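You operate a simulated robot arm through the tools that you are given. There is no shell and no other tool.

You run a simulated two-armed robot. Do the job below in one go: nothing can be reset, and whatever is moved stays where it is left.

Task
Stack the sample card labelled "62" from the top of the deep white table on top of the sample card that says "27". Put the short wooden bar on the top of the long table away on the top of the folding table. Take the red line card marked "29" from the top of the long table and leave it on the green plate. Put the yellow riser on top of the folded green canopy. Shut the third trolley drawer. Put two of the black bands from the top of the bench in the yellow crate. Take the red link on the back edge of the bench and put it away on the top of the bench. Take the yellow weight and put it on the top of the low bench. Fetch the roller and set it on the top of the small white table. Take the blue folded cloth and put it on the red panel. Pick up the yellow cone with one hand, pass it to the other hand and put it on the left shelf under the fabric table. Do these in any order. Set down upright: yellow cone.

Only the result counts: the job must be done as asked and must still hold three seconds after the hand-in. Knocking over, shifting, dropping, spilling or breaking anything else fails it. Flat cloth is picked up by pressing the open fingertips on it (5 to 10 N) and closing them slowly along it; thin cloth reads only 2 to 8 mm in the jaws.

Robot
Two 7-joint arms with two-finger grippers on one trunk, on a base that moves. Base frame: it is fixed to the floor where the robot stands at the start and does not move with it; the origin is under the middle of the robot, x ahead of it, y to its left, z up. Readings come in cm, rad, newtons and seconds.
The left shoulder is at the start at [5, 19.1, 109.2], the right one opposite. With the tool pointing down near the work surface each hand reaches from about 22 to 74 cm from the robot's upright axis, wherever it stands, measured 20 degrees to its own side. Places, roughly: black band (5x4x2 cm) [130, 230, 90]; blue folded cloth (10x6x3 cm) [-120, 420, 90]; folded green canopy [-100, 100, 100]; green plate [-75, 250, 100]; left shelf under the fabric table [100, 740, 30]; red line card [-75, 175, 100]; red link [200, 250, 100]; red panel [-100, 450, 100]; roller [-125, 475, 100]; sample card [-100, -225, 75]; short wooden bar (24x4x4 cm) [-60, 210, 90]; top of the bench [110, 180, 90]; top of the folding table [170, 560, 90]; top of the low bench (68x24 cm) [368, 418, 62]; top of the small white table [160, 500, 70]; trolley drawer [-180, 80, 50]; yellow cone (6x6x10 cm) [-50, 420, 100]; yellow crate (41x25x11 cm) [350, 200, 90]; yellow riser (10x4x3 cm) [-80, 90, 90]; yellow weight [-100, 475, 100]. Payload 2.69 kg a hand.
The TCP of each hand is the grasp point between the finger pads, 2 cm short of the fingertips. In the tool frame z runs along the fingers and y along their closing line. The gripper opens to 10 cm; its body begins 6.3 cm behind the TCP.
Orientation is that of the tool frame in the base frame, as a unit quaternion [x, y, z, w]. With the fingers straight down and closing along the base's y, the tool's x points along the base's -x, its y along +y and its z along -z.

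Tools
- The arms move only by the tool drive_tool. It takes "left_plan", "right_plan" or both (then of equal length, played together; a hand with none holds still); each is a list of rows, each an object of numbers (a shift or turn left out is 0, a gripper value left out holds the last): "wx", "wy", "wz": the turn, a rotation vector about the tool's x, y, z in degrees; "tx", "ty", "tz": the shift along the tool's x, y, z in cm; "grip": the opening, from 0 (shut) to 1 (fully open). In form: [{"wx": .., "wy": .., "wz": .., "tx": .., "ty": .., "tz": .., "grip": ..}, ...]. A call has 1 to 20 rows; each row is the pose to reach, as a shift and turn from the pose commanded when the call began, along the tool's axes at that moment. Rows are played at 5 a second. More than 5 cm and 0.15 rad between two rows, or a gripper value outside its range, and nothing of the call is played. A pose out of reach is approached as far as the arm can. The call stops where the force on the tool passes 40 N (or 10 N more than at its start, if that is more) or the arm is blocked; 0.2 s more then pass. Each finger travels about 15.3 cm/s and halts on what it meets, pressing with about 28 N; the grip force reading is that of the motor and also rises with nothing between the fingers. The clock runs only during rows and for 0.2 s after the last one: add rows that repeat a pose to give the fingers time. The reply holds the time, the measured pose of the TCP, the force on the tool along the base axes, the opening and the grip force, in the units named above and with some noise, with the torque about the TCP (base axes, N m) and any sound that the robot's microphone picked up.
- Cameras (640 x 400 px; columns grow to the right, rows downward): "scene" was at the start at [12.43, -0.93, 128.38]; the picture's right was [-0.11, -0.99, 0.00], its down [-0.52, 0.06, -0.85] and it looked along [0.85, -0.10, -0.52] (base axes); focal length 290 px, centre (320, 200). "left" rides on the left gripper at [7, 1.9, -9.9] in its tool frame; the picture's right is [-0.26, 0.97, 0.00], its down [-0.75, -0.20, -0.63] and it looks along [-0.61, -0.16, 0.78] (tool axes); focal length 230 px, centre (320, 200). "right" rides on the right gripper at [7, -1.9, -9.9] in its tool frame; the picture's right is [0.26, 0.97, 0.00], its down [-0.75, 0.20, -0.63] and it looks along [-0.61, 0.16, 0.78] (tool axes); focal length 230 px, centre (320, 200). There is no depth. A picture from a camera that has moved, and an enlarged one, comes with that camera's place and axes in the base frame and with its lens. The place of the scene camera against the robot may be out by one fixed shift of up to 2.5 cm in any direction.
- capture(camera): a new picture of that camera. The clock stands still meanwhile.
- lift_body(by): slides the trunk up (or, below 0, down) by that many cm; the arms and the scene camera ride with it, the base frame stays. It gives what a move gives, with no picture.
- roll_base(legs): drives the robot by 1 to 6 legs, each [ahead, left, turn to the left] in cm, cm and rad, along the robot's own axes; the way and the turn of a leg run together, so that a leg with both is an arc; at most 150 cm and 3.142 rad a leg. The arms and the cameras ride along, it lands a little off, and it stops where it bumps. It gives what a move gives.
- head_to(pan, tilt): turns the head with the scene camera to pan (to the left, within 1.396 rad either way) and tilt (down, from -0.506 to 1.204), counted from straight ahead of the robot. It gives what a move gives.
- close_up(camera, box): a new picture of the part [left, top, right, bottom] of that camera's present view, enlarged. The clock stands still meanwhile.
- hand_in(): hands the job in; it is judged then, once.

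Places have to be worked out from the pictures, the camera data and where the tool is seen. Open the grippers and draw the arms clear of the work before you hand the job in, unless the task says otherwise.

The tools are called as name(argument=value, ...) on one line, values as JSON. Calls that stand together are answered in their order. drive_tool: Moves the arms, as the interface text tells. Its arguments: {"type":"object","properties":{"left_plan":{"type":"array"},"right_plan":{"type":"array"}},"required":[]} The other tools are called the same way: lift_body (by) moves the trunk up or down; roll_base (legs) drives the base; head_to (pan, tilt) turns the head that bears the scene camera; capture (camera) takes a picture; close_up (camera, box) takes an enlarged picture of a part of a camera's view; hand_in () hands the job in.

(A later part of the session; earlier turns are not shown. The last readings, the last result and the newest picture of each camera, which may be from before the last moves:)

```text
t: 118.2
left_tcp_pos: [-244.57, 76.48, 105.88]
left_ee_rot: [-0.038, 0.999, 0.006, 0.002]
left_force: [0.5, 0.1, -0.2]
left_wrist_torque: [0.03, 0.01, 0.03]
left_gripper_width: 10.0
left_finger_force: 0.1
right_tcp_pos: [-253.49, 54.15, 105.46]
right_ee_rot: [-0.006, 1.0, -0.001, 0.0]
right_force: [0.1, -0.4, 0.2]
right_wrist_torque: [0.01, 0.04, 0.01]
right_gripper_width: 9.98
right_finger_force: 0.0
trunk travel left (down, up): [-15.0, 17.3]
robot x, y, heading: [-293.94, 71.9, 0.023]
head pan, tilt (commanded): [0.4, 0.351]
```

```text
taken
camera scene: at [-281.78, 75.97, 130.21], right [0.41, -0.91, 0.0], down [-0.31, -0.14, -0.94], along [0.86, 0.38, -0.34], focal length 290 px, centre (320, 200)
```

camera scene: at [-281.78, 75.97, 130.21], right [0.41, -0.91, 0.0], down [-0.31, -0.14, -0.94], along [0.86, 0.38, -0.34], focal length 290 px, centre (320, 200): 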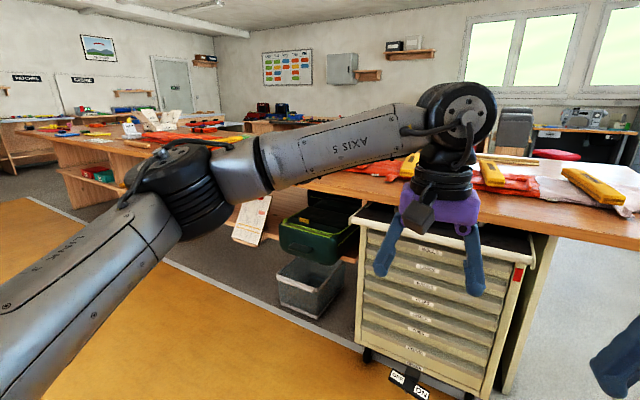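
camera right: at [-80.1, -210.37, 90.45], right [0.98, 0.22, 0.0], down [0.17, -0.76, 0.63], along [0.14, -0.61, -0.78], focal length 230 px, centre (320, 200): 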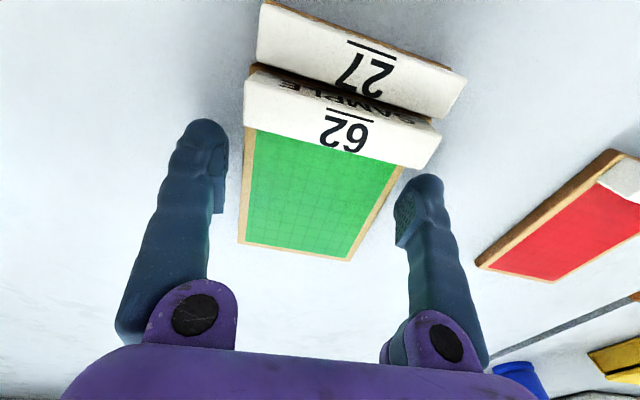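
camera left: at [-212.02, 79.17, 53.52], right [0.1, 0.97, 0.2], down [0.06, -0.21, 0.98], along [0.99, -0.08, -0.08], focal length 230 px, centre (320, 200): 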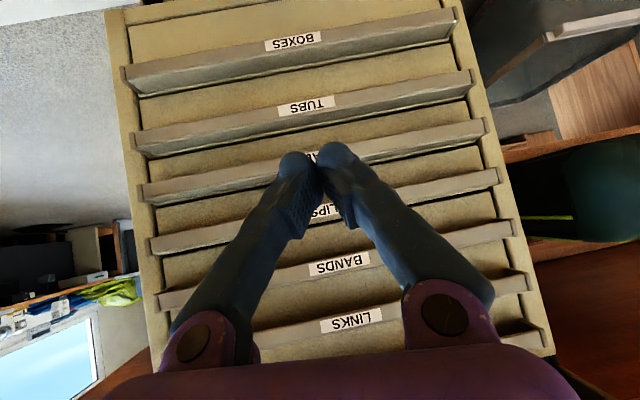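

All drawers shut. Now I drive around the south end of the long table to the aisle on its east side, facing west.

roll_base(legs=[[22, -76, 0], [22, -76, 0], [110, 0, 0], [105, 0, 0], [0, 0, 3.1]])

head_to(pan=-0.5, tilt=0.4)

capture(camera="scene")

```text
t: 149.5
left_tcp_pos: [-79.13, -77.44, 105.87]
left_ee_rot: [1.0, 0.025, -0.002, 0.005]
left_force: [0.1, 0.2, -0.6]
left_wrist_torque: [0.02, 0.01, -0.03]
left_gripper_width: 9.99
left_finger_force: 0.1
right_tcp_pos: [-69.79, -55.24, 105.46]
right_ee_rot: [1.0, -0.007, 0.0, 0.0]
right_force: [0.1, 0.3, -0.3]
right_wrist_torque: [0.01, 0.03, 0.02]
right_gripper_width: 10.0
right_finger_force: 0.2
trunk travel left (down, up): [-15.0, 17.3]
robot x, y, heading: [-29.87, -74.15, 3.139]
head pan, tilt (commanded): [0.4, 0.351]
```

```text
t: 150.7
left_tcp_pos: [-79.19, -77.36, 105.93]
left_ee_rot: [1.0, 0.025, -0.001, 0.005]
left_force: [0.8, -0.5, -0.2]
left_wrist_torque: [0.04, -0.01, 0.01]
left_gripper_width: 10.03
left_finger_force: 0.1
right_tcp_pos: [-69.64, -55.34, 105.49]
right_ee_rot: [1.0, -0.008, 0.0, 0.0]
right_force: [-0.1, -0.1, 0.1]
right_wrist_torque: [0.0, 0.0, -0.01]
right_gripper_width: 10.01
right_finger_force: 0.0
trunk travel left (down, up): [-15.0, 17.3]
robot x, y, heading: [-29.57, -73.82, 3.135]
head pan, tilt (commanded): [-0.499, 0.4]
```

```text
taken
camera scene: at [-42.48, -69.53, 129.77], right [0.48, 0.88, 0.0], down [0.34, -0.19, -0.92], along [-0.81, 0.44, -0.39], focal length 290 px, centre (320, 200)
```

scene: 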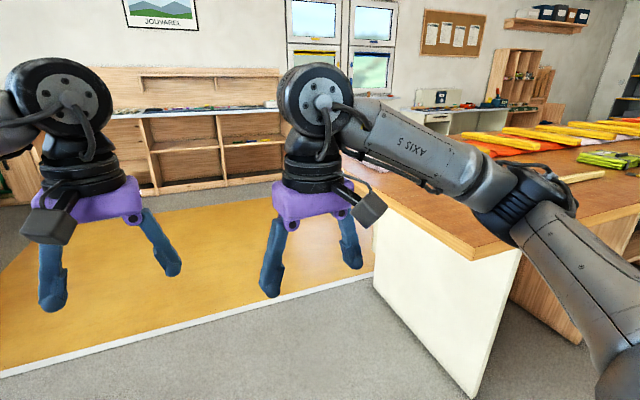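

The corner of the long table is at about (−77,−5). I raise the trunk for clearance and slide north along the aisle to y≈75.

lift_body(by=15)

roll_base(legs=[[0, -150, 0]])

head_to(pan=0.0, tilt=0.75)

capture(camera="scene")

```text
t: 152.5
left_tcp_pos: [-79.15, -77.49, 120.8]
left_ee_rot: [1.0, 0.026, -0.002, 0.007]
left_force: [-0.5, -0.4, 0.6]
left_wrist_torque: [0.0, 0.02, 0.01]
left_gripper_width: 10.02
left_finger_force: 0.0
right_tcp_pos: [-69.72, -55.27, 120.44]
right_ee_rot: [1.0, -0.007, 0.0, 0.0]
right_force: [0.3, -1.0, -0.1]
right_wrist_torque: [-0.01, -0.02, 0.0]
right_gripper_width: 10.01
right_finger_force: 0.2
trunk travel left (down, up): [-30.0, 2.3]
robot x, y, heading: [-29.82, -73.98, 3.135]
head pan, tilt (commanded): [-0.499, 0.4]
```

```text
t: 165.4
left_tcp_pos: [-79.05, 68.41, 120.75]
left_ee_rot: [1.0, 0.027, -0.001, 0.005]
left_force: [0.5, -0.4, -0.3]
left_wrist_torque: [0.04, -0.02, 0.03]
left_gripper_width: 10.04
left_finger_force: 0.1
right_tcp_pos: [-69.72, 90.54, 120.4]
right_ee_rot: [1.0, -0.005, 0.0, 0.001]
right_force: [0.2, 0.1, 0.1]
right_wrist_torque: [-0.01, -0.01, 0.0]
right_gripper_width: 10.02
right_finger_force: 0.1
trunk travel left (down, up): [-30.0, 2.3]
robot x, y, heading: [-30.01, 71.77, -3.139]
head pan, tilt (commanded): [-0.499, 0.4]
```

```text
t: 166.4
left_tcp_pos: [-78.96, 68.48, 120.82]
left_ee_rot: [1.0, 0.027, -0.002, 0.005]
left_force: [-0.1, 0.5, -0.9]
left_wrist_torque: [0.0, -0.02, -0.03]
left_gripper_width: 10.01
left_finger_force: 0.0
right_tcp_pos: [-69.72, 90.56, 120.54]
right_ee_rot: [1.0, -0.005, 0.0, 0.0]
right_force: [0.3, 0.6, -0.4]
right_wrist_torque: [-0.01, -0.01, 0.02]
right_gripper_width: 10.01
right_finger_force: 0.2
trunk travel left (down, up): [-30.0, 2.3]
robot x, y, heading: [-29.66, 72.17, -3.135]
head pan, tilt (commanded): [0.0, 0.75]
```

```text
taken
camera scene: at [-42.52, 72.0, 141.66], right [0.0, 1.0, 0.0], down [0.68, 0.0, -0.73], along [-0.73, 0.0, -0.68], focal length 290 px, centre (320, 200)
```

scene: 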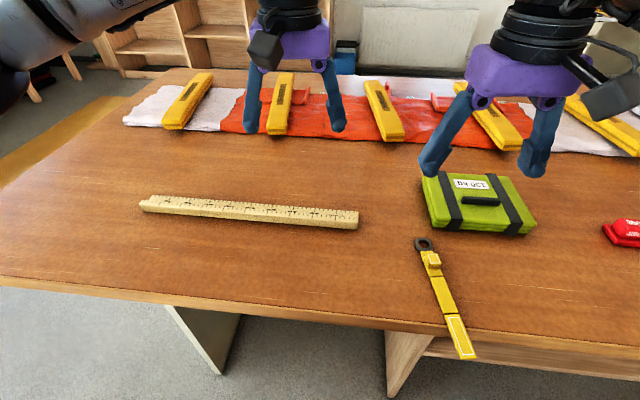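

I see the folded green canopy bag and a yellow strap-like thing with a ring – likely the riser. I zoom in on both.

close_up(camera="scene", box=[380, 225, 508, 370])

close_up(camera="scene", box=[400, 150, 560, 250])

capture(camera="right")

```text
2.76 times, centred on (444, 298) of scene
camera zoom: at [-42.52, 72.0, 141.66], right [0.0, 1.0, 0.0], down [0.68, 0.0, -0.73], along [-0.73, 0.0, -0.68], focal length 801 px, centre (-22, -69)
```

zoom: 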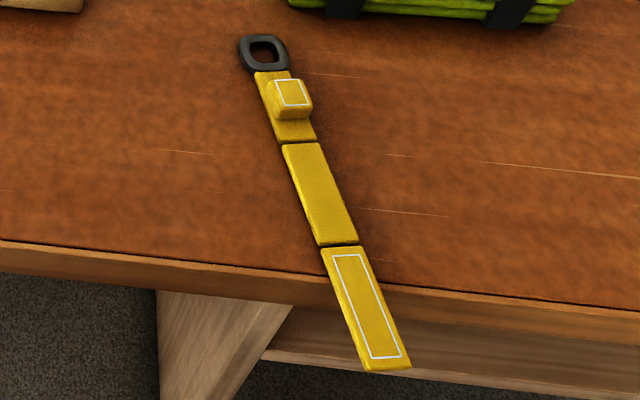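

```text
4.00 times, centred on (480, 200) of scene
camera zoom: at [-42.52, 72.0, 141.66], right [0.0, 1.0, 0.0], down [0.68, 0.0, -0.73], along [-0.73, 0.0, -0.68], focal length 1162 px, centre (-320, 200)
```

zoom: 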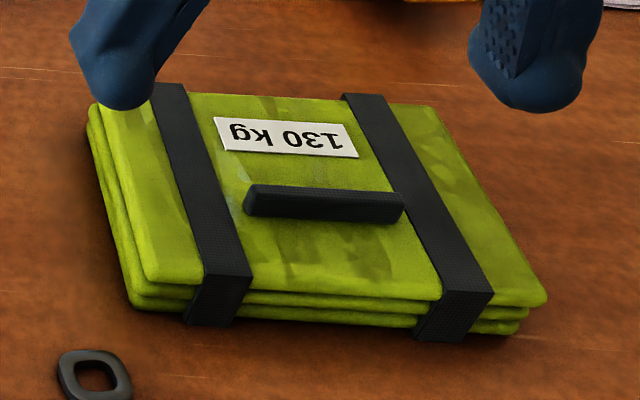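

```text
taken
camera right: at [-62.58, 92.33, 130.44], right [0.25, -0.97, 0.0], down [-0.75, -0.19, 0.63], along [-0.61, -0.16, -0.78], focal length 230 px, centre (320, 200)
```

right: 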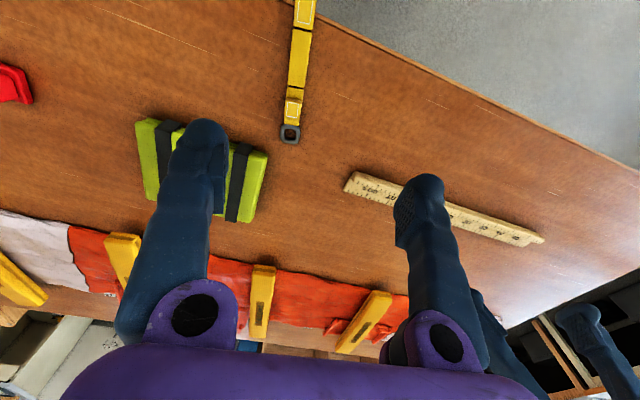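

The riser is a jointed strap (ring + block segment, then two more), its tail jutting over the table edge. I zoom with the right wrist camera to see its shape.

close_up(camera="right", box=[240, 0, 368, 150])

close_up(camera="right", box=[100, 90, 300, 240])

```text
2.67 times, centred on (304, 75) of right
camera zoom: at [-62.58, 92.33, 130.44], right [0.25, -0.97, 0.0], down [-0.75, -0.19, 0.63], along [-0.61, -0.16, -0.78], focal length 614 px, centre (363, 533)
```

zoom: 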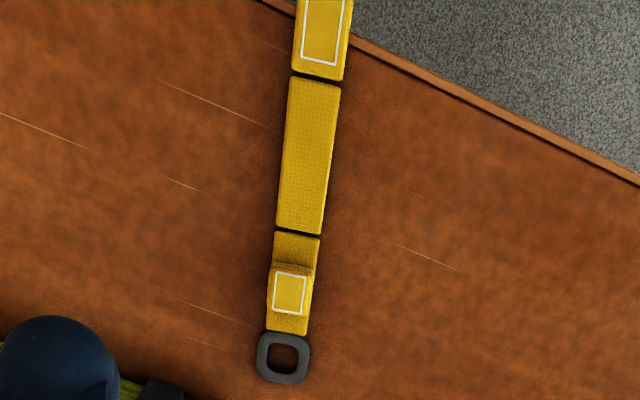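

```text
2.67 times, centred on (200, 165) of right
camera zoom: at [-62.58, 92.33, 130.44], right [0.25, -0.97, 0.0], down [-0.75, -0.19, 0.63], along [-0.61, -0.16, -0.78], focal length 614 px, centre (640, 293)
```

zoom: 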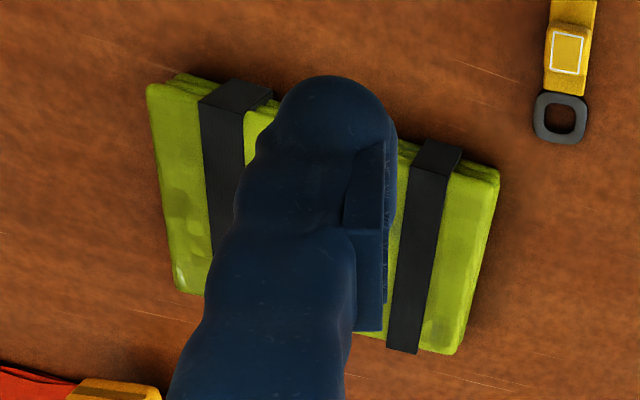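

The riser's ring end is near (−82,93), block near (−75.5,93.6), its tail hinges run toward the table edge; the canopy spans about x −83…−99, y 96…118. I shift the base a bit north and lower the trunk, then put the right hand above the block.

roll_base(legs=[[0, -13, 0]])

lift_body(by=-13)

capture(camera="right")

```text
t: 168.1
left_tcp_pos: [-79.08, 81.14, 120.84]
left_ee_rot: [1.0, 0.028, -0.002, 0.006]
left_force: [0.2, 0.7, 0.4]
left_wrist_torque: [-0.02, -0.01, -0.01]
left_gripper_width: 9.98
left_finger_force: 0.1
right_tcp_pos: [-69.75, 103.37, 120.48]
right_ee_rot: [1.0, -0.004, -0.001, 0.0]
right_force: [0.2, -0.3, -0.6]
right_wrist_torque: [-0.01, 0.0, 0.0]
right_gripper_width: 9.99
right_finger_force: 0.1
trunk travel left (down, up): [-30.0, 2.3]
robot x, y, heading: [-29.65, 84.61, -3.144]
head pan, tilt (commanded): [0.0, 0.75]
```

```text
t: 169.7
left_tcp_pos: [-79.0, 81.3, 107.81]
left_ee_rot: [1.0, 0.028, -0.002, 0.005]
left_force: [0.3, 0.0, -0.3]
left_wrist_torque: [0.03, 0.03, 0.02]
left_gripper_width: 10.01
left_finger_force: 0.1
right_tcp_pos: [-69.64, 103.33, 107.57]
right_ee_rot: [1.0, -0.004, 0.0, -0.001]
right_force: [-0.1, 0.0, 1.2]
right_wrist_torque: [-0.01, 0.0, -0.01]
right_gripper_width: 10.02
right_finger_force: 0.2
trunk travel left (down, up): [-17.0, 15.3]
robot x, y, heading: [-29.96, 84.66, -3.138]
head pan, tilt (commanded): [0.0, 0.75]
```

```text
taken
camera right: at [-62.6, 105.13, 117.45], right [0.25, -0.97, 0.0], down [-0.75, -0.19, 0.63], along [-0.61, -0.16, -0.78], focal length 230 px, centre (320, 200)
```

right: 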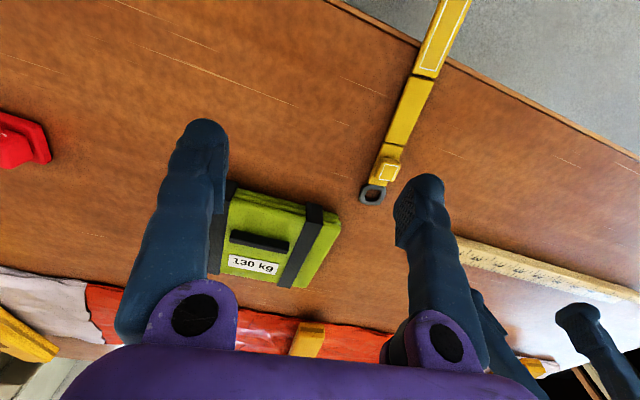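

Triangulating puts the tabletop around z 91.5. I move the right hand above the riser's block.

drive_tool(right_plan=[{"tx": -1.6, "ty": 3.2, "tz": 2.5}, {"tx": -3.2, "ty": 6.4, "tz": 5.0}, {"tx": -4.9, "ty": 9.6, "tz": 7.5}, {"tx": -4.9, "ty": 9.6, "tz": 7.5}])

capture(camera="right")

```text
t: 170.7
left_tcp_pos: [-78.97, 81.36, 107.91]
left_ee_rot: [1.0, 0.028, -0.001, 0.006]
left_force: [0.7, 0.3, 0.1]
left_wrist_torque: [0.0, 0.02, -0.02]
left_gripper_width: 10.01
left_finger_force: 0.1
right_tcp_pos: [-74.95, 93.91, 99.95]
right_ee_rot: [1.0, -0.004, 0.0, 0.001]
right_force: [-0.4, 0.3, 0.1]
right_wrist_torque: [-0.01, 0.03, 0.01]
right_gripper_width: 10.05
right_finger_force: 0.1
trunk travel left (down, up): [-17.0, 15.3]
robot x, y, heading: [-29.94, 84.81, -3.137]
head pan, tilt (commanded): [0.0, 0.75]
```

```text
taken
camera right: at [-67.8, 95.69, 109.9], right [0.25, -0.97, 0.0], down [-0.75, -0.19, 0.63], along [-0.61, -0.16, -0.78], focal length 230 px, centre (320, 200)
```

right: 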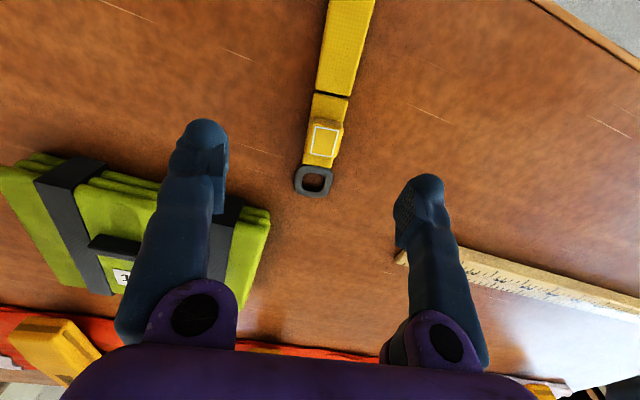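

The block lies right beneath the TCP with a −5° yaw. I descend and close on it.

drive_tool(right_plan=[{"wz": -4.8, "tx": 0.3, "ty": 0.3, "tz": 2.0}, {"wz": -4.8, "tx": 0.3, "ty": 0.3, "tz": 4.0}, {"wz": -4.8, "tx": 0.3, "ty": 0.3, "tz": 5.5}, {"wz": -4.8, "tx": 0.3, "ty": 0.3, "tz": 5.5}])

capture(camera="right")

```text
t: 171.7
left_tcp_pos: [-79.06, 81.27, 107.81]
left_ee_rot: [1.0, 0.028, -0.002, 0.006]
left_force: [-0.5, 0.0, 0.4]
left_wrist_torque: [-0.02, 0.03, 0.02]
left_gripper_width: 9.99
left_finger_force: 0.1
right_tcp_pos: [-74.39, 93.45, 94.58]
right_ee_rot: [0.999, 0.038, 0.001, 0.002]
right_force: [-0.2, 0.2, 0.8]
right_wrist_torque: [0.01, -0.01, 0.01]
right_gripper_width: 9.99
right_finger_force: 0.0
trunk travel left (down, up): [-17.0, 15.3]
robot x, y, heading: [-29.86, 84.8, -3.144]
head pan, tilt (commanded): [0.0, 0.75]
```

```text
taken
camera right: at [-67.46, 95.93, 104.44], right [0.33, -0.94, 0.0], down [-0.73, -0.26, 0.63], along [-0.59, -0.21, -0.78], focal length 230 px, centre (320, 200)
```

right: 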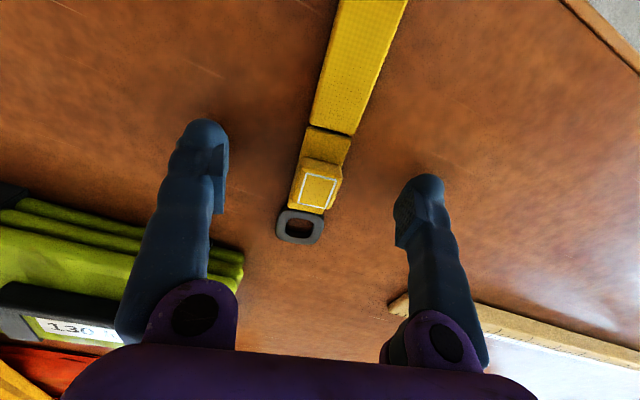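

Good alignment. I lower 0.6 cm more and close the fingers on the block.

drive_tool(right_plan=[{"tz": 0.6}, {"tz": 0.6, "grip": 0.7}, {"tz": 0.6, "grip": 0.4}, {"tz": 0.6, "grip": 0.2}, {"tz": 0.6, "grip": 0.1}, {"tz": 0.6, "grip": 0.1}])

capture(camera="right")

```text
t: 173.1
left_tcp_pos: [-78.96, 81.29, 107.74]
left_ee_rot: [1.0, 0.028, -0.001, 0.006]
left_force: [0.1, -0.1, 0.8]
left_wrist_torque: [0.03, 0.01, 0.01]
left_gripper_width: 10.03
left_finger_force: 0.1
right_tcp_pos: [-74.41, 93.58, 93.87]
right_ee_rot: [0.999, 0.038, 0.0, 0.0]
right_force: [-1.3, 4.9, 8.3]
right_wrist_torque: [0.14, 0.01, -0.05]
right_gripper_width: 2.41
right_finger_force: 27.9
trunk travel left (down, up): [-17.0, 15.3]
robot x, y, heading: [-29.58, 84.91, -3.14]
head pan, tilt (commanded): [0.0, 0.75]
```

```text
taken
camera right: at [-67.47, 95.92, 103.82], right [0.33, -0.94, 0.0], down [-0.73, -0.26, 0.63], along [-0.6, -0.21, -0.78], focal length 230 px, centre (320, 200)
```

right: 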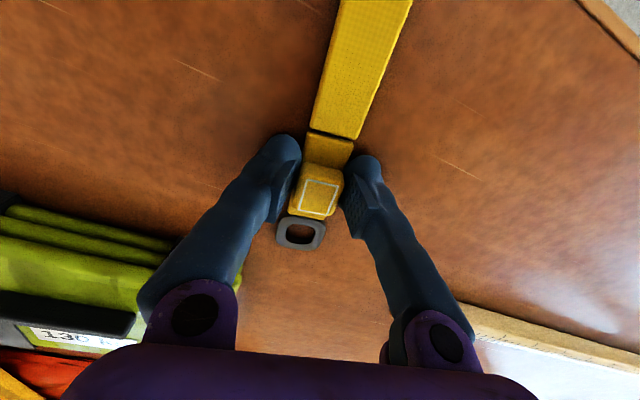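

Gripped at 2.4 cm. I lift the riser straight up about 24 cm so its tail clears the canopy.

drive_tool(right_plan=[{"tz": -2}, {"tz": -5}, {"tz": -9}, {"tz": -13}, {"tz": -17}, {"tz": -21}, {"tz": -24}, {"tz": -24}, {"tz": -24}])

capture(camera="right")

capture(camera="scene")

```text
t: 175.1
left_tcp_pos: [-78.98, 81.31, 107.98]
left_ee_rot: [1.0, 0.028, -0.002, 0.005]
left_force: [0.2, 0.5, 0.3]
left_wrist_torque: [0.02, 0.03, 0.01]
left_gripper_width: 10.01
left_finger_force: 0.0
right_tcp_pos: [-74.63, 93.27, 118.05]
right_ee_rot: [0.999, 0.037, 0.0, 0.0]
right_force: [-0.2, 0.4, -0.2]
right_wrist_torque: [0.0, -0.03, 0.0]
right_gripper_width: 2.44
right_finger_force: 27.9
trunk travel left (down, up): [-17.0, 15.3]
robot x, y, heading: [-30.0, 84.75, -3.138]
head pan, tilt (commanded): [0.0, 0.75]
```

```text
taken
camera right: at [-67.63, 95.73, 127.92], right [0.33, -0.94, 0.0], down [-0.73, -0.26, 0.63], along [-0.59, -0.21, -0.78], focal length 230 px, centre (320, 200)
```

right: 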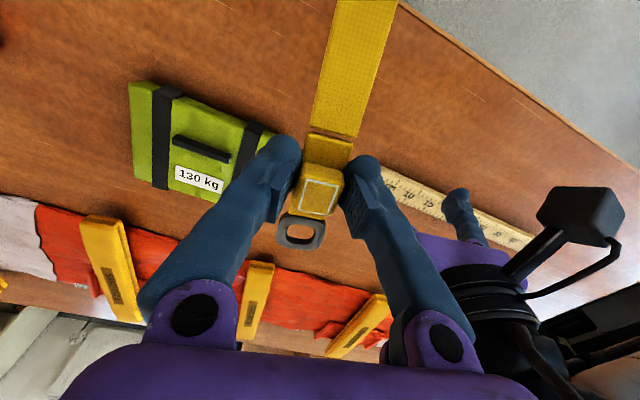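

```text
taken
camera scene: at [-42.53, 84.81, 128.66], right [0.0, 1.0, 0.0], down [0.68, 0.0, -0.73], along [-0.73, 0.0, -0.68], focal length 290 px, centre (320, 200)
```

scene: 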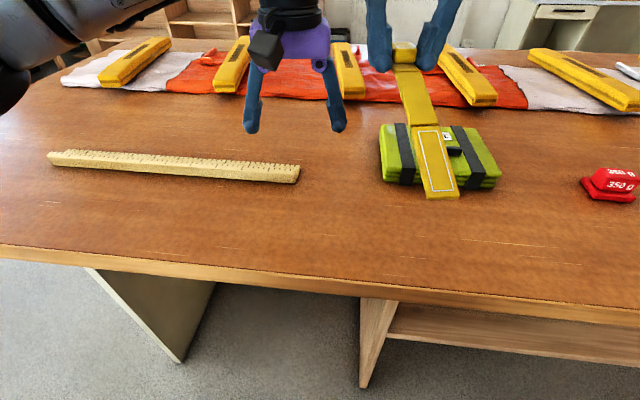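

The riser holds rigidly, staying horizontal. I turn it 84° so it will lie along y and bring it over the canopy's rear half (behind its handle), moving the left hand out of the way.

drive_tool(left_plan=[{"tx": 1.5, "ty": 1}, {"tx": 3, "ty": 2}, {"tx": 4.5, "ty": 3}, {"tx": 6, "ty": 4}, {"tx": 7.5, "ty": 5}, {"tx": 9, "ty": 6}, {"tx": 10.5, "ty": 7}, {"tx": 12, "ty": 8}, {"tx": 12, "ty": 8}, {"tx": 12, "ty": 8}, {"tx": 12, "ty": 8}], right_plan=[{"wz": -8.4, "tx": -1.78, "ty": -0.9}, {"wz": -16.8, "tx": -3.56, "ty": -1.8}, {"wz": -25.2, "tx": -5.34, "ty": -2.7}, {"wz": -33.6, "tx": -7.1, "ty": -3.6}, {"wz": -42, "tx": -8.9, "ty": -4.5}, {"wz": -50.4, "tx": -10.7, "ty": -5.4}, {"wz": -58.8, "tx": -12.5, "ty": -6.3}, {"wz": -67.2, "tx": -14.2, "ty": -7.2}, {"wz": -75.6, "tx": -16, "ty": -8.1}, {"wz": -84, "tx": -17.8, "ty": -8.8}, {"wz": -84, "tx": -17.8, "ty": -8.8}])

capture(camera="right")

capture(camera="scene")

```text
t: 177.5
left_tcp_pos: [-66.48, 73.8, 107.81]
left_ee_rot: [1.0, 0.028, -0.002, 0.006]
left_force: [-0.6, 0.3, 0.7]
left_wrist_torque: [-0.02, 0.03, 0.01]
left_gripper_width: 10.03
left_finger_force: 0.1
right_tcp_pos: [-64.91, 91.18, 111.43]
right_ee_rot: [0.719, 0.696, -0.001, 0.0]
right_force: [-0.4, 0.2, -1.1]
right_wrist_torque: [-0.02, -0.03, -0.01]
right_gripper_width: 2.43
right_finger_force: 27.7
right hand out of reach, approached as far as the arm can: row 5, 6, 7, 8, 9, 10, 11
trunk travel left (down, up): [-17.0, 15.3]
robot x, y, heading: [-29.9, 84.86, -3.141]
head pan, tilt (commanded): [0.0, 0.75]
```

```text
taken
camera right: at [-66.49, 98.15, 121.41], right [0.97, 0.23, 0.0], down [0.18, -0.76, 0.63], along [0.14, -0.61, -0.78], focal length 230 px, centre (320, 200)
```

right: 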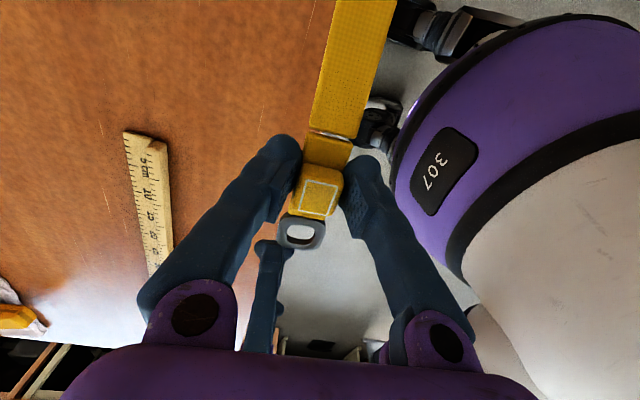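

```text
taken
camera scene: at [-42.57, 84.83, 128.65], right [0.0, 1.0, 0.0], down [0.68, 0.0, -0.73], along [-0.73, 0.0, -0.68], focal length 290 px, centre (320, 200)
```

scene: 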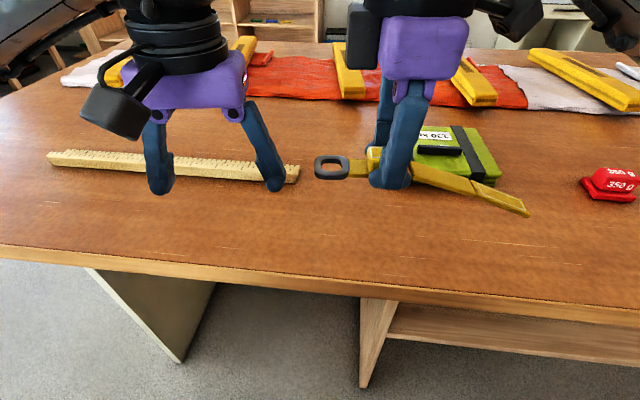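

The wrist turned, but the arm pulled in as that high pose was out of reach. The tail droops slightly. I now move toward the canopy at a lower, reachable height (z≈108).

drive_tool(right_plan=[{"tx": 1.2, "ty": -4, "tz": 0.0}, {"tx": 2.4, "ty": -8, "tz": 0.0}, {"tx": 3.7, "ty": -12, "tz": 0.0}, {"tx": 5.0, "ty": -16, "tz": 0.0}, {"tx": 6.2, "ty": -20, "tz": 0.0}, {"tx": 7.5, "ty": -24, "tz": 0.0}, {"tx": 8.7, "ty": -28, "tz": 0.0}, {"tx": 8.7, "ty": -28, "tz": 0.0}])

capture(camera="right")

capture(camera="scene")

```text
t: 179.3
left_tcp_pos: [-66.58, 73.83, 107.86]
left_ee_rot: [1.0, 0.028, -0.002, 0.006]
left_force: [0.4, 0.8, -0.7]
left_wrist_torque: [0.0, 0.02, 0.0]
left_gripper_width: 10.01
left_finger_force: 0.2
right_tcp_pos: [-65.22, 91.49, 109.54]
right_ee_rot: [0.719, 0.695, -0.002, 0.0]
right_force: [1.3, -0.2, -1.0]
right_wrist_torque: [0.01, 0.03, 0.0]
right_gripper_width: 2.4
right_finger_force: 27.5
right hand out of reach, approached as far as the arm can: row 1, 2, 3, 4, 5, 6, 7, 8
trunk travel left (down, up): [-17.0, 15.3]
robot x, y, heading: [-29.87, 84.85, -3.141]
head pan, tilt (commanded): [0.0, 0.75]
```

```text
taken
camera right: at [-66.77, 98.44, 119.42], right [0.97, 0.23, 0.0], down [0.18, -0.76, 0.63], along [0.14, -0.61, -0.78], focal length 230 px, centre (320, 200)
```

right: 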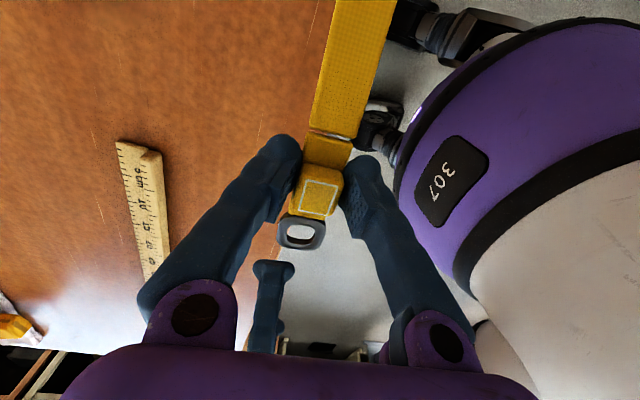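

```text
taken
camera scene: at [-42.55, 84.81, 128.65], right [0.0, 1.0, 0.0], down [0.68, 0.0, -0.73], along [-0.73, 0.0, -0.68], focal length 290 px, centre (320, 200)
```

scene: 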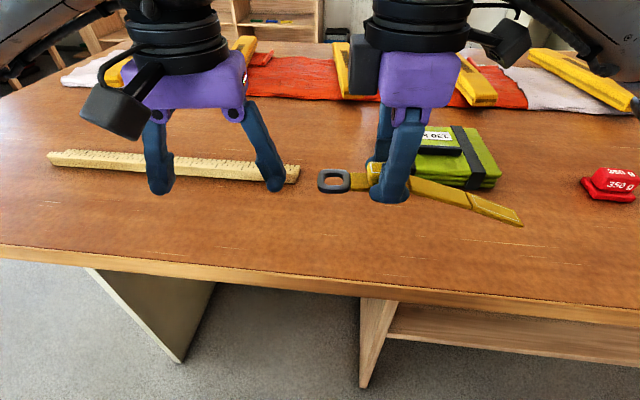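

The wrist limit blocks reaching outward with that turn direction. I rotate back and will try the opposite turn (ring toward +y).

drive_tool(right_plan=[{"wz": 8.4, "tx": 0, "ty": 0, "tz": -0.2}, {"wz": 16.8, "tx": 0, "ty": 0, "tz": -0.5}, {"wz": 25.2, "tx": 0.5, "ty": -1.5, "tz": -0.8}, {"wz": 33.6, "tx": 1.5, "ty": -3, "tz": -1}, {"wz": 42, "tx": 2, "ty": -5, "tz": -1.2}, {"wz": 50.4, "tx": 3, "ty": -7, "tz": -1.5}, {"wz": 58.8, "tx": 4, "ty": -9, "tz": -1.8}, {"wz": 67.2, "tx": 4.8, "ty": -11, "tz": -2}, {"wz": 75.6, "tx": 5.4, "ty": -13, "tz": -2.2}, {"wz": 84, "tx": 6, "ty": -15, "tz": -2.5}, {"wz": 84, "tx": 6, "ty": -15, "tz": -2.5}])

```text
t: 181.7
left_tcp_pos: [-66.56, 73.81, 107.78]
left_ee_rot: [1.0, 0.028, -0.001, 0.005]
left_force: [-0.7, -0.6, 0.3]
left_wrist_torque: [-0.02, 0.0, -0.01]
left_gripper_width: 9.99
left_finger_force: 0.2
right_tcp_pos: [-79.77, 99.27, 112.06]
right_ee_rot: [0.999, 0.037, 0.0, 0.0]
right_force: [0.4, -0.9, 0.1]
right_wrist_torque: [-0.01, 0.01, -0.01]
right_gripper_width: 2.43
right_finger_force: 27.9
trunk travel left (down, up): [-17.0, 15.3]
robot x, y, heading: [-29.96, 84.68, -3.14]
head pan, tilt (commanded): [0.0, 0.75]
```

Back to neutral. Now I turn the other way (ring to +y, tail to −y) while moving over the canopy.

drive_tool(right_plan=[{"wz": 8, "tx": -1, "ty": -1.1}, {"wz": 16, "tx": -2, "ty": -2.3}, {"wz": 24, "tx": -3, "ty": -3.4}, {"wz": 32, "tx": -4, "ty": -4.6}, {"wz": 40, "tx": -5, "ty": -5.7}, {"wz": 48, "tx": -6.1, "ty": -6.9}, {"wz": 56, "tx": -7.1, "ty": -8}, {"wz": 64, "tx": -8.1, "ty": -9.2}, {"wz": 72, "tx": -9.2, "ty": -10.3}, {"wz": 80, "tx": -10.2, "ty": -11.5}, {"wz": 88, "tx": -11.2, "ty": -12.6}, {"wz": 96, "tx": -12.2, "ty": -13.8}, {"wz": 96, "tx": -12.2, "ty": -13.8}])

capture(camera="right")

capture(camera="scene")

```text
t: 184.5
left_tcp_pos: [-66.55, 73.91, 107.94]
left_ee_rot: [1.0, 0.028, -0.002, 0.005]
left_force: [-0.2, 0.3, -0.2]
left_wrist_torque: [0.0, -0.01, 0.01]
left_gripper_width: 10.0
left_finger_force: 0.1
right_tcp_pos: [-92.74, 112.22, 112.15]
right_ee_rot: [-0.696, 0.718, 0.0, 0.0]
right_force: [0.3, 0.2, -1.1]
right_wrist_torque: [0.01, 0.01, 0.01]
right_gripper_width: 2.43
right_finger_force: 27.7
trunk travel left (down, up): [-17.0, 15.3]
robot x, y, heading: [-29.74, 85.09, -3.14]
head pan, tilt (commanded): [0.0, 0.75]
```

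```text
taken
camera right: at [-91.12, 105.1, 122.07], right [-0.97, -0.23, 0.0], down [-0.18, 0.76, 0.63], along [-0.14, 0.61, -0.78], focal length 230 px, centre (320, 200)
```

right: 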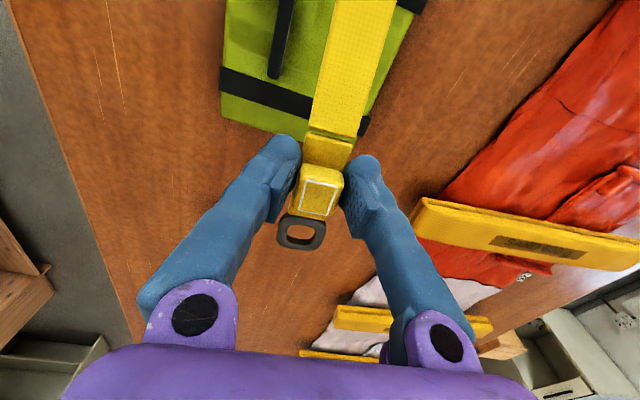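

```text
taken
camera scene: at [-42.54, 84.82, 128.65], right [0.0, 1.0, 0.0], down [0.68, 0.0, -0.73], along [-0.73, 0.0, -0.68], focal length 290 px, centre (320, 200)
```

scene: 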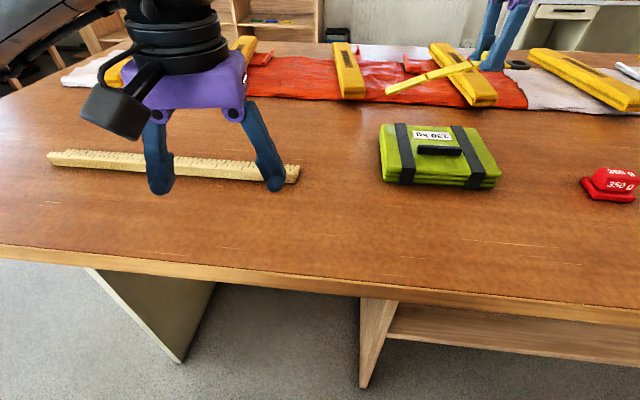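

Now the riser hangs over the canopy's rear half. I lower it toward the canopy top.

drive_tool(right_plan=[{"tz": 3}, {"tz": 6}, {"tz": 8.5}, {"tz": 10.5}, {"tz": 11.5}, {"tz": 12}, {"tz": 12}])

capture(camera="scene")

capture(camera="right")

```text
t: 186.1
left_tcp_pos: [-66.45, 73.81, 107.88]
left_ee_rot: [1.0, 0.028, -0.002, 0.005]
left_force: [0.2, 0.3, -0.1]
left_wrist_torque: [0.01, -0.03, -0.01]
left_gripper_width: 9.99
left_finger_force: 0.0
right_tcp_pos: [-92.91, 112.06, 100.14]
right_ee_rot: [-0.697, 0.717, 0.0, 0.0]
right_force: [0.0, 0.3, -0.4]
right_wrist_torque: [-0.01, -0.02, 0.0]
right_gripper_width: 2.42
right_finger_force: 28.1
trunk travel left (down, up): [-17.0, 15.3]
robot x, y, heading: [-30.02, 84.72, -3.141]
head pan, tilt (commanded): [0.0, 0.75]
```

```text
taken
camera scene: at [-42.55, 84.81, 128.65], right [0.0, 1.0, 0.0], down [0.68, 0.0, -0.73], along [-0.73, 0.0, -0.68], focal length 290 px, centre (320, 200)
```

scene: 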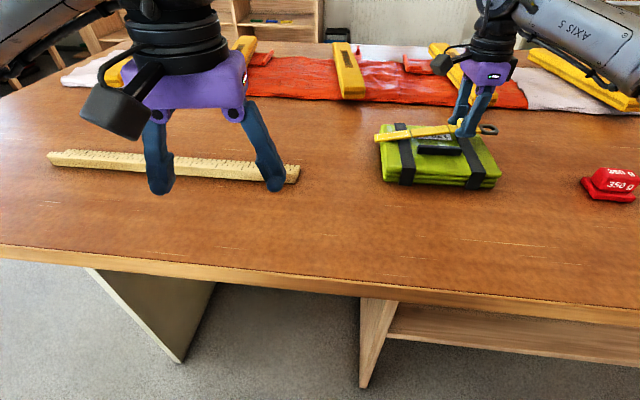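

```text
taken
camera right: at [-91.16, 104.96, 110.05], right [-0.97, -0.23, 0.0], down [-0.18, 0.76, 0.63], along [-0.14, 0.61, -0.78], focal length 230 px, centre (320, 200)
```

right: 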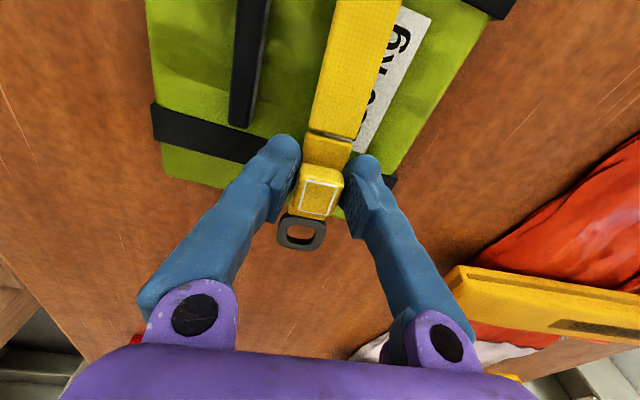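

Nearly there; I lower in small steps to feel contact.

drive_tool(right_plan=[{"tz": 0.5}, {"tz": 1.0}, {"tz": 1.3}, {"tz": 1.3}])

close_up(camera="scene", box=[350, 80, 530, 200])

```text
t: 187.1
left_tcp_pos: [-66.47, 73.83, 107.9]
left_ee_rot: [1.0, 0.028, -0.002, 0.006]
left_force: [-0.2, -0.2, -0.1]
left_wrist_torque: [-0.01, -0.01, -0.01]
left_gripper_width: 9.99
left_finger_force: 0.0
right_tcp_pos: [-92.84, 112.06, 98.7]
right_ee_rot: [-0.696, 0.718, 0.0, 0.0]
right_force: [0.9, -0.6, -0.5]
right_wrist_torque: [0.0, -0.02, -0.02]
right_gripper_width: 2.42
right_finger_force: 28.3
trunk travel left (down, up): [-17.0, 15.3]
robot x, y, heading: [-29.86, 84.53, -3.14]
head pan, tilt (commanded): [0.0, 0.75]
```

```text
3.33 times, centred on (440, 140) of scene
camera zoom: at [-42.55, 84.82, 128.65], right [0.0, 1.0, 0.0], down [0.68, 0.0, -0.73], along [-0.73, 0.0, -0.68], focal length 968 px, centre (-80, 400)
```

zoom: 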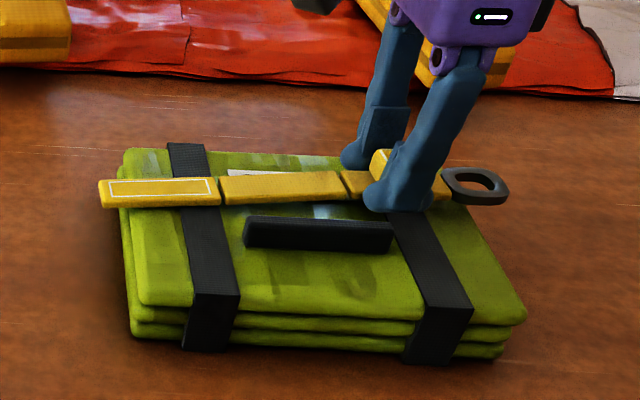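

Still slightly above. I lower a bit further.

drive_tool(right_plan=[{"tz": 0.3}, {"tz": 0.6}, {"tz": 0.9}, {"tz": 0.9}])

```text
t: 188.1
left_tcp_pos: [-66.48, 73.84, 107.87]
left_ee_rot: [1.0, 0.028, -0.002, 0.005]
left_force: [0.1, -0.1, -0.9]
left_wrist_torque: [-0.03, -0.01, 0.04]
left_gripper_width: 9.99
left_finger_force: 0.0
right_tcp_pos: [-92.87, 112.06, 97.98]
right_ee_rot: [-0.697, 0.717, 0.001, -0.002]
right_force: [-0.6, 0.4, 4.1]
right_wrist_torque: [-0.05, -0.05, 0.01]
right_gripper_width: 2.4
right_finger_force: 27.9
trunk travel left (down, up): [-17.0, 15.3]
robot x, y, heading: [-29.28, 84.8, -3.135]
head pan, tilt (commanded): [0.0, 0.75]
```

Contact at 4 N. I release by opening moderately and lift away.

drive_tool(right_plan=[{"grip": 0.3}, {"grip": 0.38}, {"grip": 0.42}, {"tz": -1, "grip": 0.42}, {"tz": -3, "grip": 0.42}, {"tz": -6, "grip": 0.42}, {"tz": -10, "grip": 0.42}, {"tz": -12, "grip": 0.5}])

close_up(camera="scene", box=[350, 80, 530, 200])

```text
t: 189.9
left_tcp_pos: [-66.46, 73.91, 107.92]
left_ee_rot: [1.0, 0.028, -0.002, 0.004]
left_force: [0.3, 0.3, 0.1]
left_wrist_torque: [0.01, 0.01, 0.02]
left_gripper_width: 10.0
left_finger_force: 0.0
right_tcp_pos: [-92.82, 112.05, 109.9]
right_ee_rot: [-0.697, 0.717, 0.0, 0.0]
right_force: [-0.3, 0.5, 0.4]
right_wrist_torque: [0.01, 0.01, 0.04]
right_gripper_width: 5.02
right_finger_force: 0.1
trunk travel left (down, up): [-17.0, 15.3]
robot x, y, heading: [-29.65, 84.75, -3.141]
head pan, tilt (commanded): [0.0, 0.75]
```

```text
3.33 times, centred on (440, 140) of scene
camera zoom: at [-42.54, 84.8, 128.65], right [0.0, 1.0, 0.0], down [0.68, 0.0, -0.73], along [-0.73, 0.0, -0.68], focal length 968 px, centre (-80, 400)
```

zoom: 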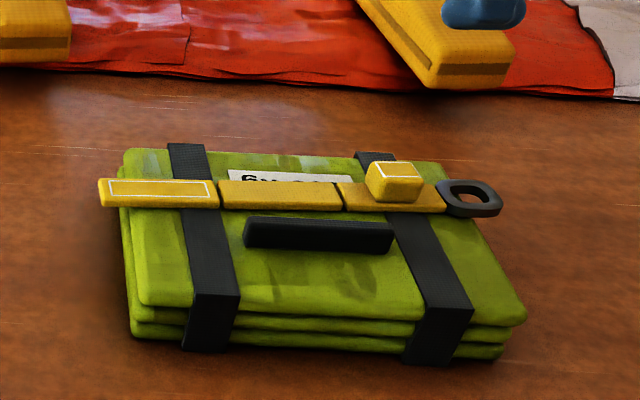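

The riser rests flat on the canopy. I rotate the right hand back to neutral and retract, then raise the trunk and move north to the line cards.

drive_tool(right_plan=[{"wz": -8, "tx": 0, "ty": -1, "tz": -2, "grip": 0.5}, {"wz": -16, "tx": 1, "ty": -3, "tz": -2, "grip": 0.8}, {"wz": -24, "tx": 2, "ty": -5, "tz": -2, "grip": 1}, {"wz": -32, "tx": 2.7, "ty": -7, "tz": -2, "grip": 1}, {"wz": -40, "tx": 3.4, "ty": -9, "tz": -2, "grip": 1}, {"wz": -48, "tx": 4.1, "ty": -11, "tz": -2, "grip": 1}, {"wz": -56, "tx": 4.9, "ty": -13, "tz": -2, "grip": 1}, {"wz": -64, "tx": 5.6, "ty": -15, "tz": -2, "grip": 1}, {"wz": -72, "tx": 6.3, "ty": -17, "tz": -2, "grip": 1}, {"wz": -80, "tx": 7, "ty": -19, "tz": -2, "grip": 1}, {"wz": -88, "tx": 7.7, "ty": -21, "tz": -2, "grip": 1}, {"wz": -92, "tx": 8.3, "ty": -23, "tz": -2, "grip": 1}, {"wz": -92, "tx": 8.3, "ty": -23, "tz": -2, "grip": 1}])

lift_body(by=12)

roll_base(legs=[[0, -90, 0]])

capture(camera="scene")

```text
t: 192.7
left_tcp_pos: [-66.61, 73.87, 107.92]
left_ee_rot: [1.0, 0.029, -0.001, 0.005]
left_force: [0.1, 0.6, -0.5]
left_wrist_torque: [0.01, -0.04, -0.01]
left_gripper_width: 10.03
left_finger_force: 0.0
right_tcp_pos: [-69.96, 102.86, 111.8]
right_ee_rot: [1.0, 0.003, 0.0, 0.0]
right_force: [0.4, 0.0, 0.4]
right_wrist_torque: [-0.01, -0.05, 0.02]
right_gripper_width: 9.98
right_finger_force: 0.0
trunk travel left (down, up): [-17.0, 15.3]
robot x, y, heading: [-29.71, 84.73, -3.138]
head pan, tilt (commanded): [0.0, 0.75]
```

```text
t: 194.2
left_tcp_pos: [-66.45, 73.88, 119.84]
left_ee_rot: [1.0, 0.027, -0.001, 0.006]
left_force: [-1.0, -0.5, 0.3]
left_wrist_torque: [0.03, 0.0, 0.02]
left_gripper_width: 9.99
left_finger_force: 0.0
right_tcp_pos: [-69.96, 103.04, 123.8]
right_ee_rot: [1.0, 0.003, 0.0, 0.0]
right_force: [-0.4, -0.8, -0.1]
right_wrist_torque: [-0.02, 0.0, -0.01]
right_gripper_width: 10.04
right_finger_force: 0.1
trunk travel left (down, up): [-29.0, 3.3]
robot x, y, heading: [-29.94, 84.64, -3.145]
head pan, tilt (commanded): [0.0, 0.75]
```

```text
t: 202.5
left_tcp_pos: [-67.21, 163.01, 119.89]
left_ee_rot: [0.999, 0.036, -0.001, 0.005]
left_force: [-0.2, 0.1, 0.7]
left_wrist_torque: [0.01, -0.02, 0.02]
left_gripper_width: 10.03
left_finger_force: 0.1
right_tcp_pos: [-71.04, 192.13, 123.86]
right_ee_rot: [1.0, 0.011, 0.0, 0.0]
right_force: [0.0, -0.4, -0.2]
right_wrist_torque: [-0.01, -0.01, 0.05]
right_gripper_width: 9.97
right_finger_force: 0.1
trunk travel left (down, up): [-29.0, 3.3]
robot x, y, heading: [-30.54, 174.76, -3.127]
head pan, tilt (commanded): [0.0, 0.75]
```

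```text
taken
camera scene: at [-43.4, 174.38, 140.65], right [-0.02, 1.0, 0.0], down [0.68, 0.01, -0.73], along [-0.73, -0.01, -0.68], focal length 290 px, centre (320, 200)
```

scene: 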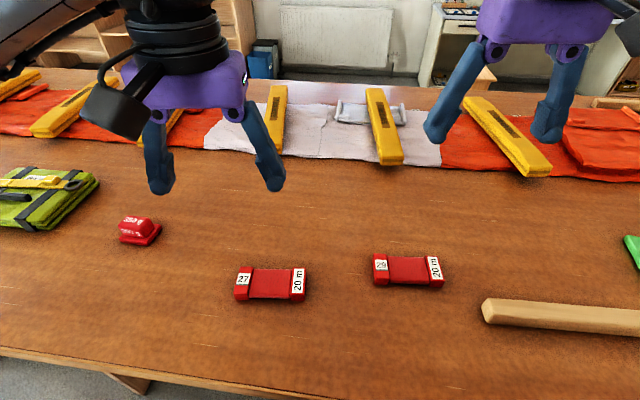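

Line card "29" is at about (−74,190). I lower the trunk and view it with the right wrist camera.

lift_body(by=-12)

capture(camera="right")

```text
t: 204.0
left_tcp_pos: [-67.14, 163.09, 107.91]
left_ee_rot: [0.999, 0.036, -0.002, 0.005]
left_force: [-0.1, 1.1, 0.6]
left_wrist_torque: [-0.02, -0.02, -0.02]
left_gripper_width: 9.99
left_finger_force: 0.1
right_tcp_pos: [-71.07, 192.12, 111.83]
right_ee_rot: [1.0, 0.011, -0.001, 0.0]
right_force: [-0.6, 0.7, 0.2]
right_wrist_torque: [0.01, 0.0, -0.03]
right_gripper_width: 10.02
right_finger_force: 0.0
trunk travel left (down, up): [-17.0, 15.3]
robot x, y, heading: [-30.27, 174.44, -3.126]
head pan, tilt (commanded): [0.0, 0.75]
```

```text
taken
camera right: at [-64.05, 194.08, 121.75], right [0.28, -0.96, 0.0], down [-0.75, -0.22, 0.63], along [-0.61, -0.18, -0.78], focal length 230 px, centre (320, 200)
```

right: 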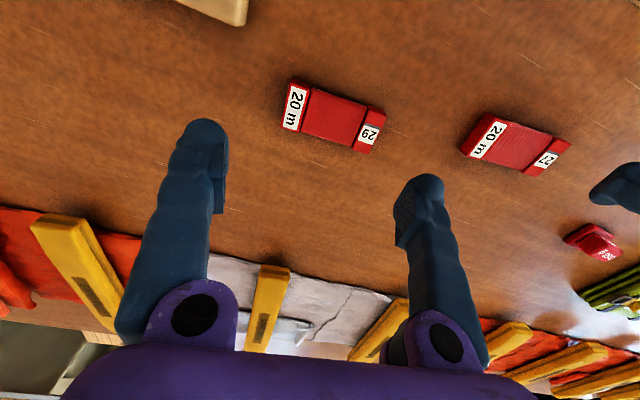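

Card "29" is centred at about (−73.2,189.7), long axis along y, so the fingers must close along x. I rotate the right hand 90° above it.

drive_tool(right_plan=[{"wz": 8, "tx": -0.2, "ty": 0.2, "tz": 0.5}, {"wz": 16, "tx": -0.4, "ty": 0.4, "tz": 1}, {"wz": 24, "tx": -0.6, "ty": 0.6, "tz": 2}, {"wz": 32, "tx": -0.8, "ty": 0.8, "tz": 3}, {"wz": 40, "tx": -1.0, "ty": 1.0, "tz": 4}, {"wz": 48, "tx": -1.2, "ty": 1.2, "tz": 5}, {"wz": 56, "tx": -1.4, "ty": 1.4, "tz": 6}, {"wz": 64, "tx": -1.6, "ty": 1.7, "tz": 7}, {"wz": 72, "tx": -1.8, "ty": 1.9, "tz": 8}, {"wz": 80, "tx": -2.0, "ty": 2.1, "tz": 9}, {"wz": 88, "tx": -2.1, "ty": 2.3, "tz": 9.8}, {"wz": 91.9, "tx": -2.1, "ty": 2.3, "tz": 9.8}, {"wz": 91.9, "tx": -2.1, "ty": 2.3, "tz": 9.8}])

capture(camera="right")

```text
t: 206.8
left_tcp_pos: [-67.2, 162.97, 107.72]
left_ee_rot: [0.999, 0.036, -0.002, 0.005]
left_force: [0.1, -0.1, -0.4]
left_wrist_torque: [0.01, 0.01, 0.04]
left_gripper_width: 10.0
left_finger_force: 0.0
right_tcp_pos: [-73.14, 189.76, 102.12]
right_ee_rot: [-0.702, 0.712, 0.0, 0.0]
right_force: [-0.3, 0.4, 0.2]
right_wrist_torque: [-0.03, -0.02, 0.02]
right_gripper_width: 9.99
right_finger_force: 0.0
trunk travel left (down, up): [-17.0, 15.3]
robot x, y, heading: [-30.78, 174.78, -3.122]
head pan, tilt (commanded): [0.0, 0.75]
```

```text
taken
camera right: at [-71.29, 182.74, 111.97], right [-0.97, -0.24, 0.0], down [-0.19, 0.75, 0.63], along [-0.15, 0.61, -0.78], focal length 230 px, centre (320, 200)
```

right: 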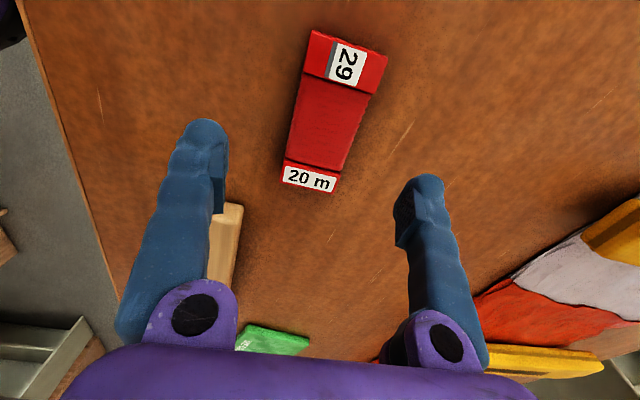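

Aligned over the card. I descend toward the table beside it.

drive_tool(right_plan=[{"tx": 0.1, "ty": 0.3, "tz": 3}, {"tx": 0.1, "ty": 0.3, "tz": 5.5}, {"tx": 0.1, "ty": 0.3, "tz": 7.2}, {"tx": 0.1, "ty": 0.3, "tz": 7.9}, {"tx": 0.1, "ty": 0.3, "tz": 7.9}])

capture(camera="right")

```text
t: 208.0
left_tcp_pos: [-67.22, 163.02, 107.8]
left_ee_rot: [0.999, 0.036, -0.002, 0.005]
left_force: [0.6, 0.2, -0.1]
left_wrist_torque: [0.03, -0.01, 0.01]
left_gripper_width: 10.01
left_finger_force: 0.1
right_tcp_pos: [-73.42, 189.62, 94.11]
right_ee_rot: [-0.703, 0.711, 0.0, 0.0]
right_force: [0.3, -0.4, 0.0]
right_wrist_torque: [0.0, -0.01, 0.02]
right_gripper_width: 10.01
right_finger_force: 0.0
trunk travel left (down, up): [-17.0, 15.3]
robot x, y, heading: [-30.35, 174.31, -3.126]
head pan, tilt (commanded): [0.0, 0.75]
```

```text
taken
camera right: at [-71.52, 182.65, 104.05], right [-0.97, -0.25, 0.0], down [-0.19, 0.75, 0.63], along [-0.16, 0.61, -0.78], focal length 230 px, centre (320, 200)
```

right: 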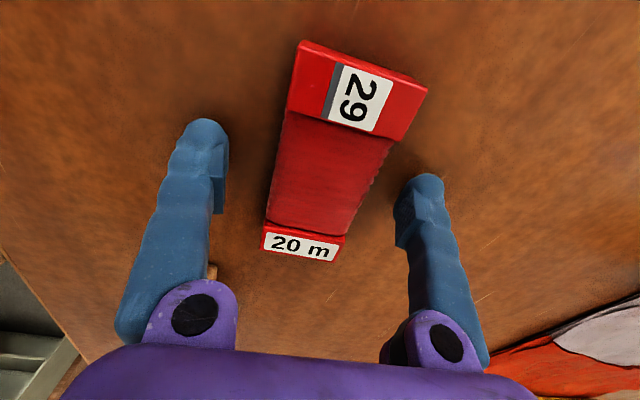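

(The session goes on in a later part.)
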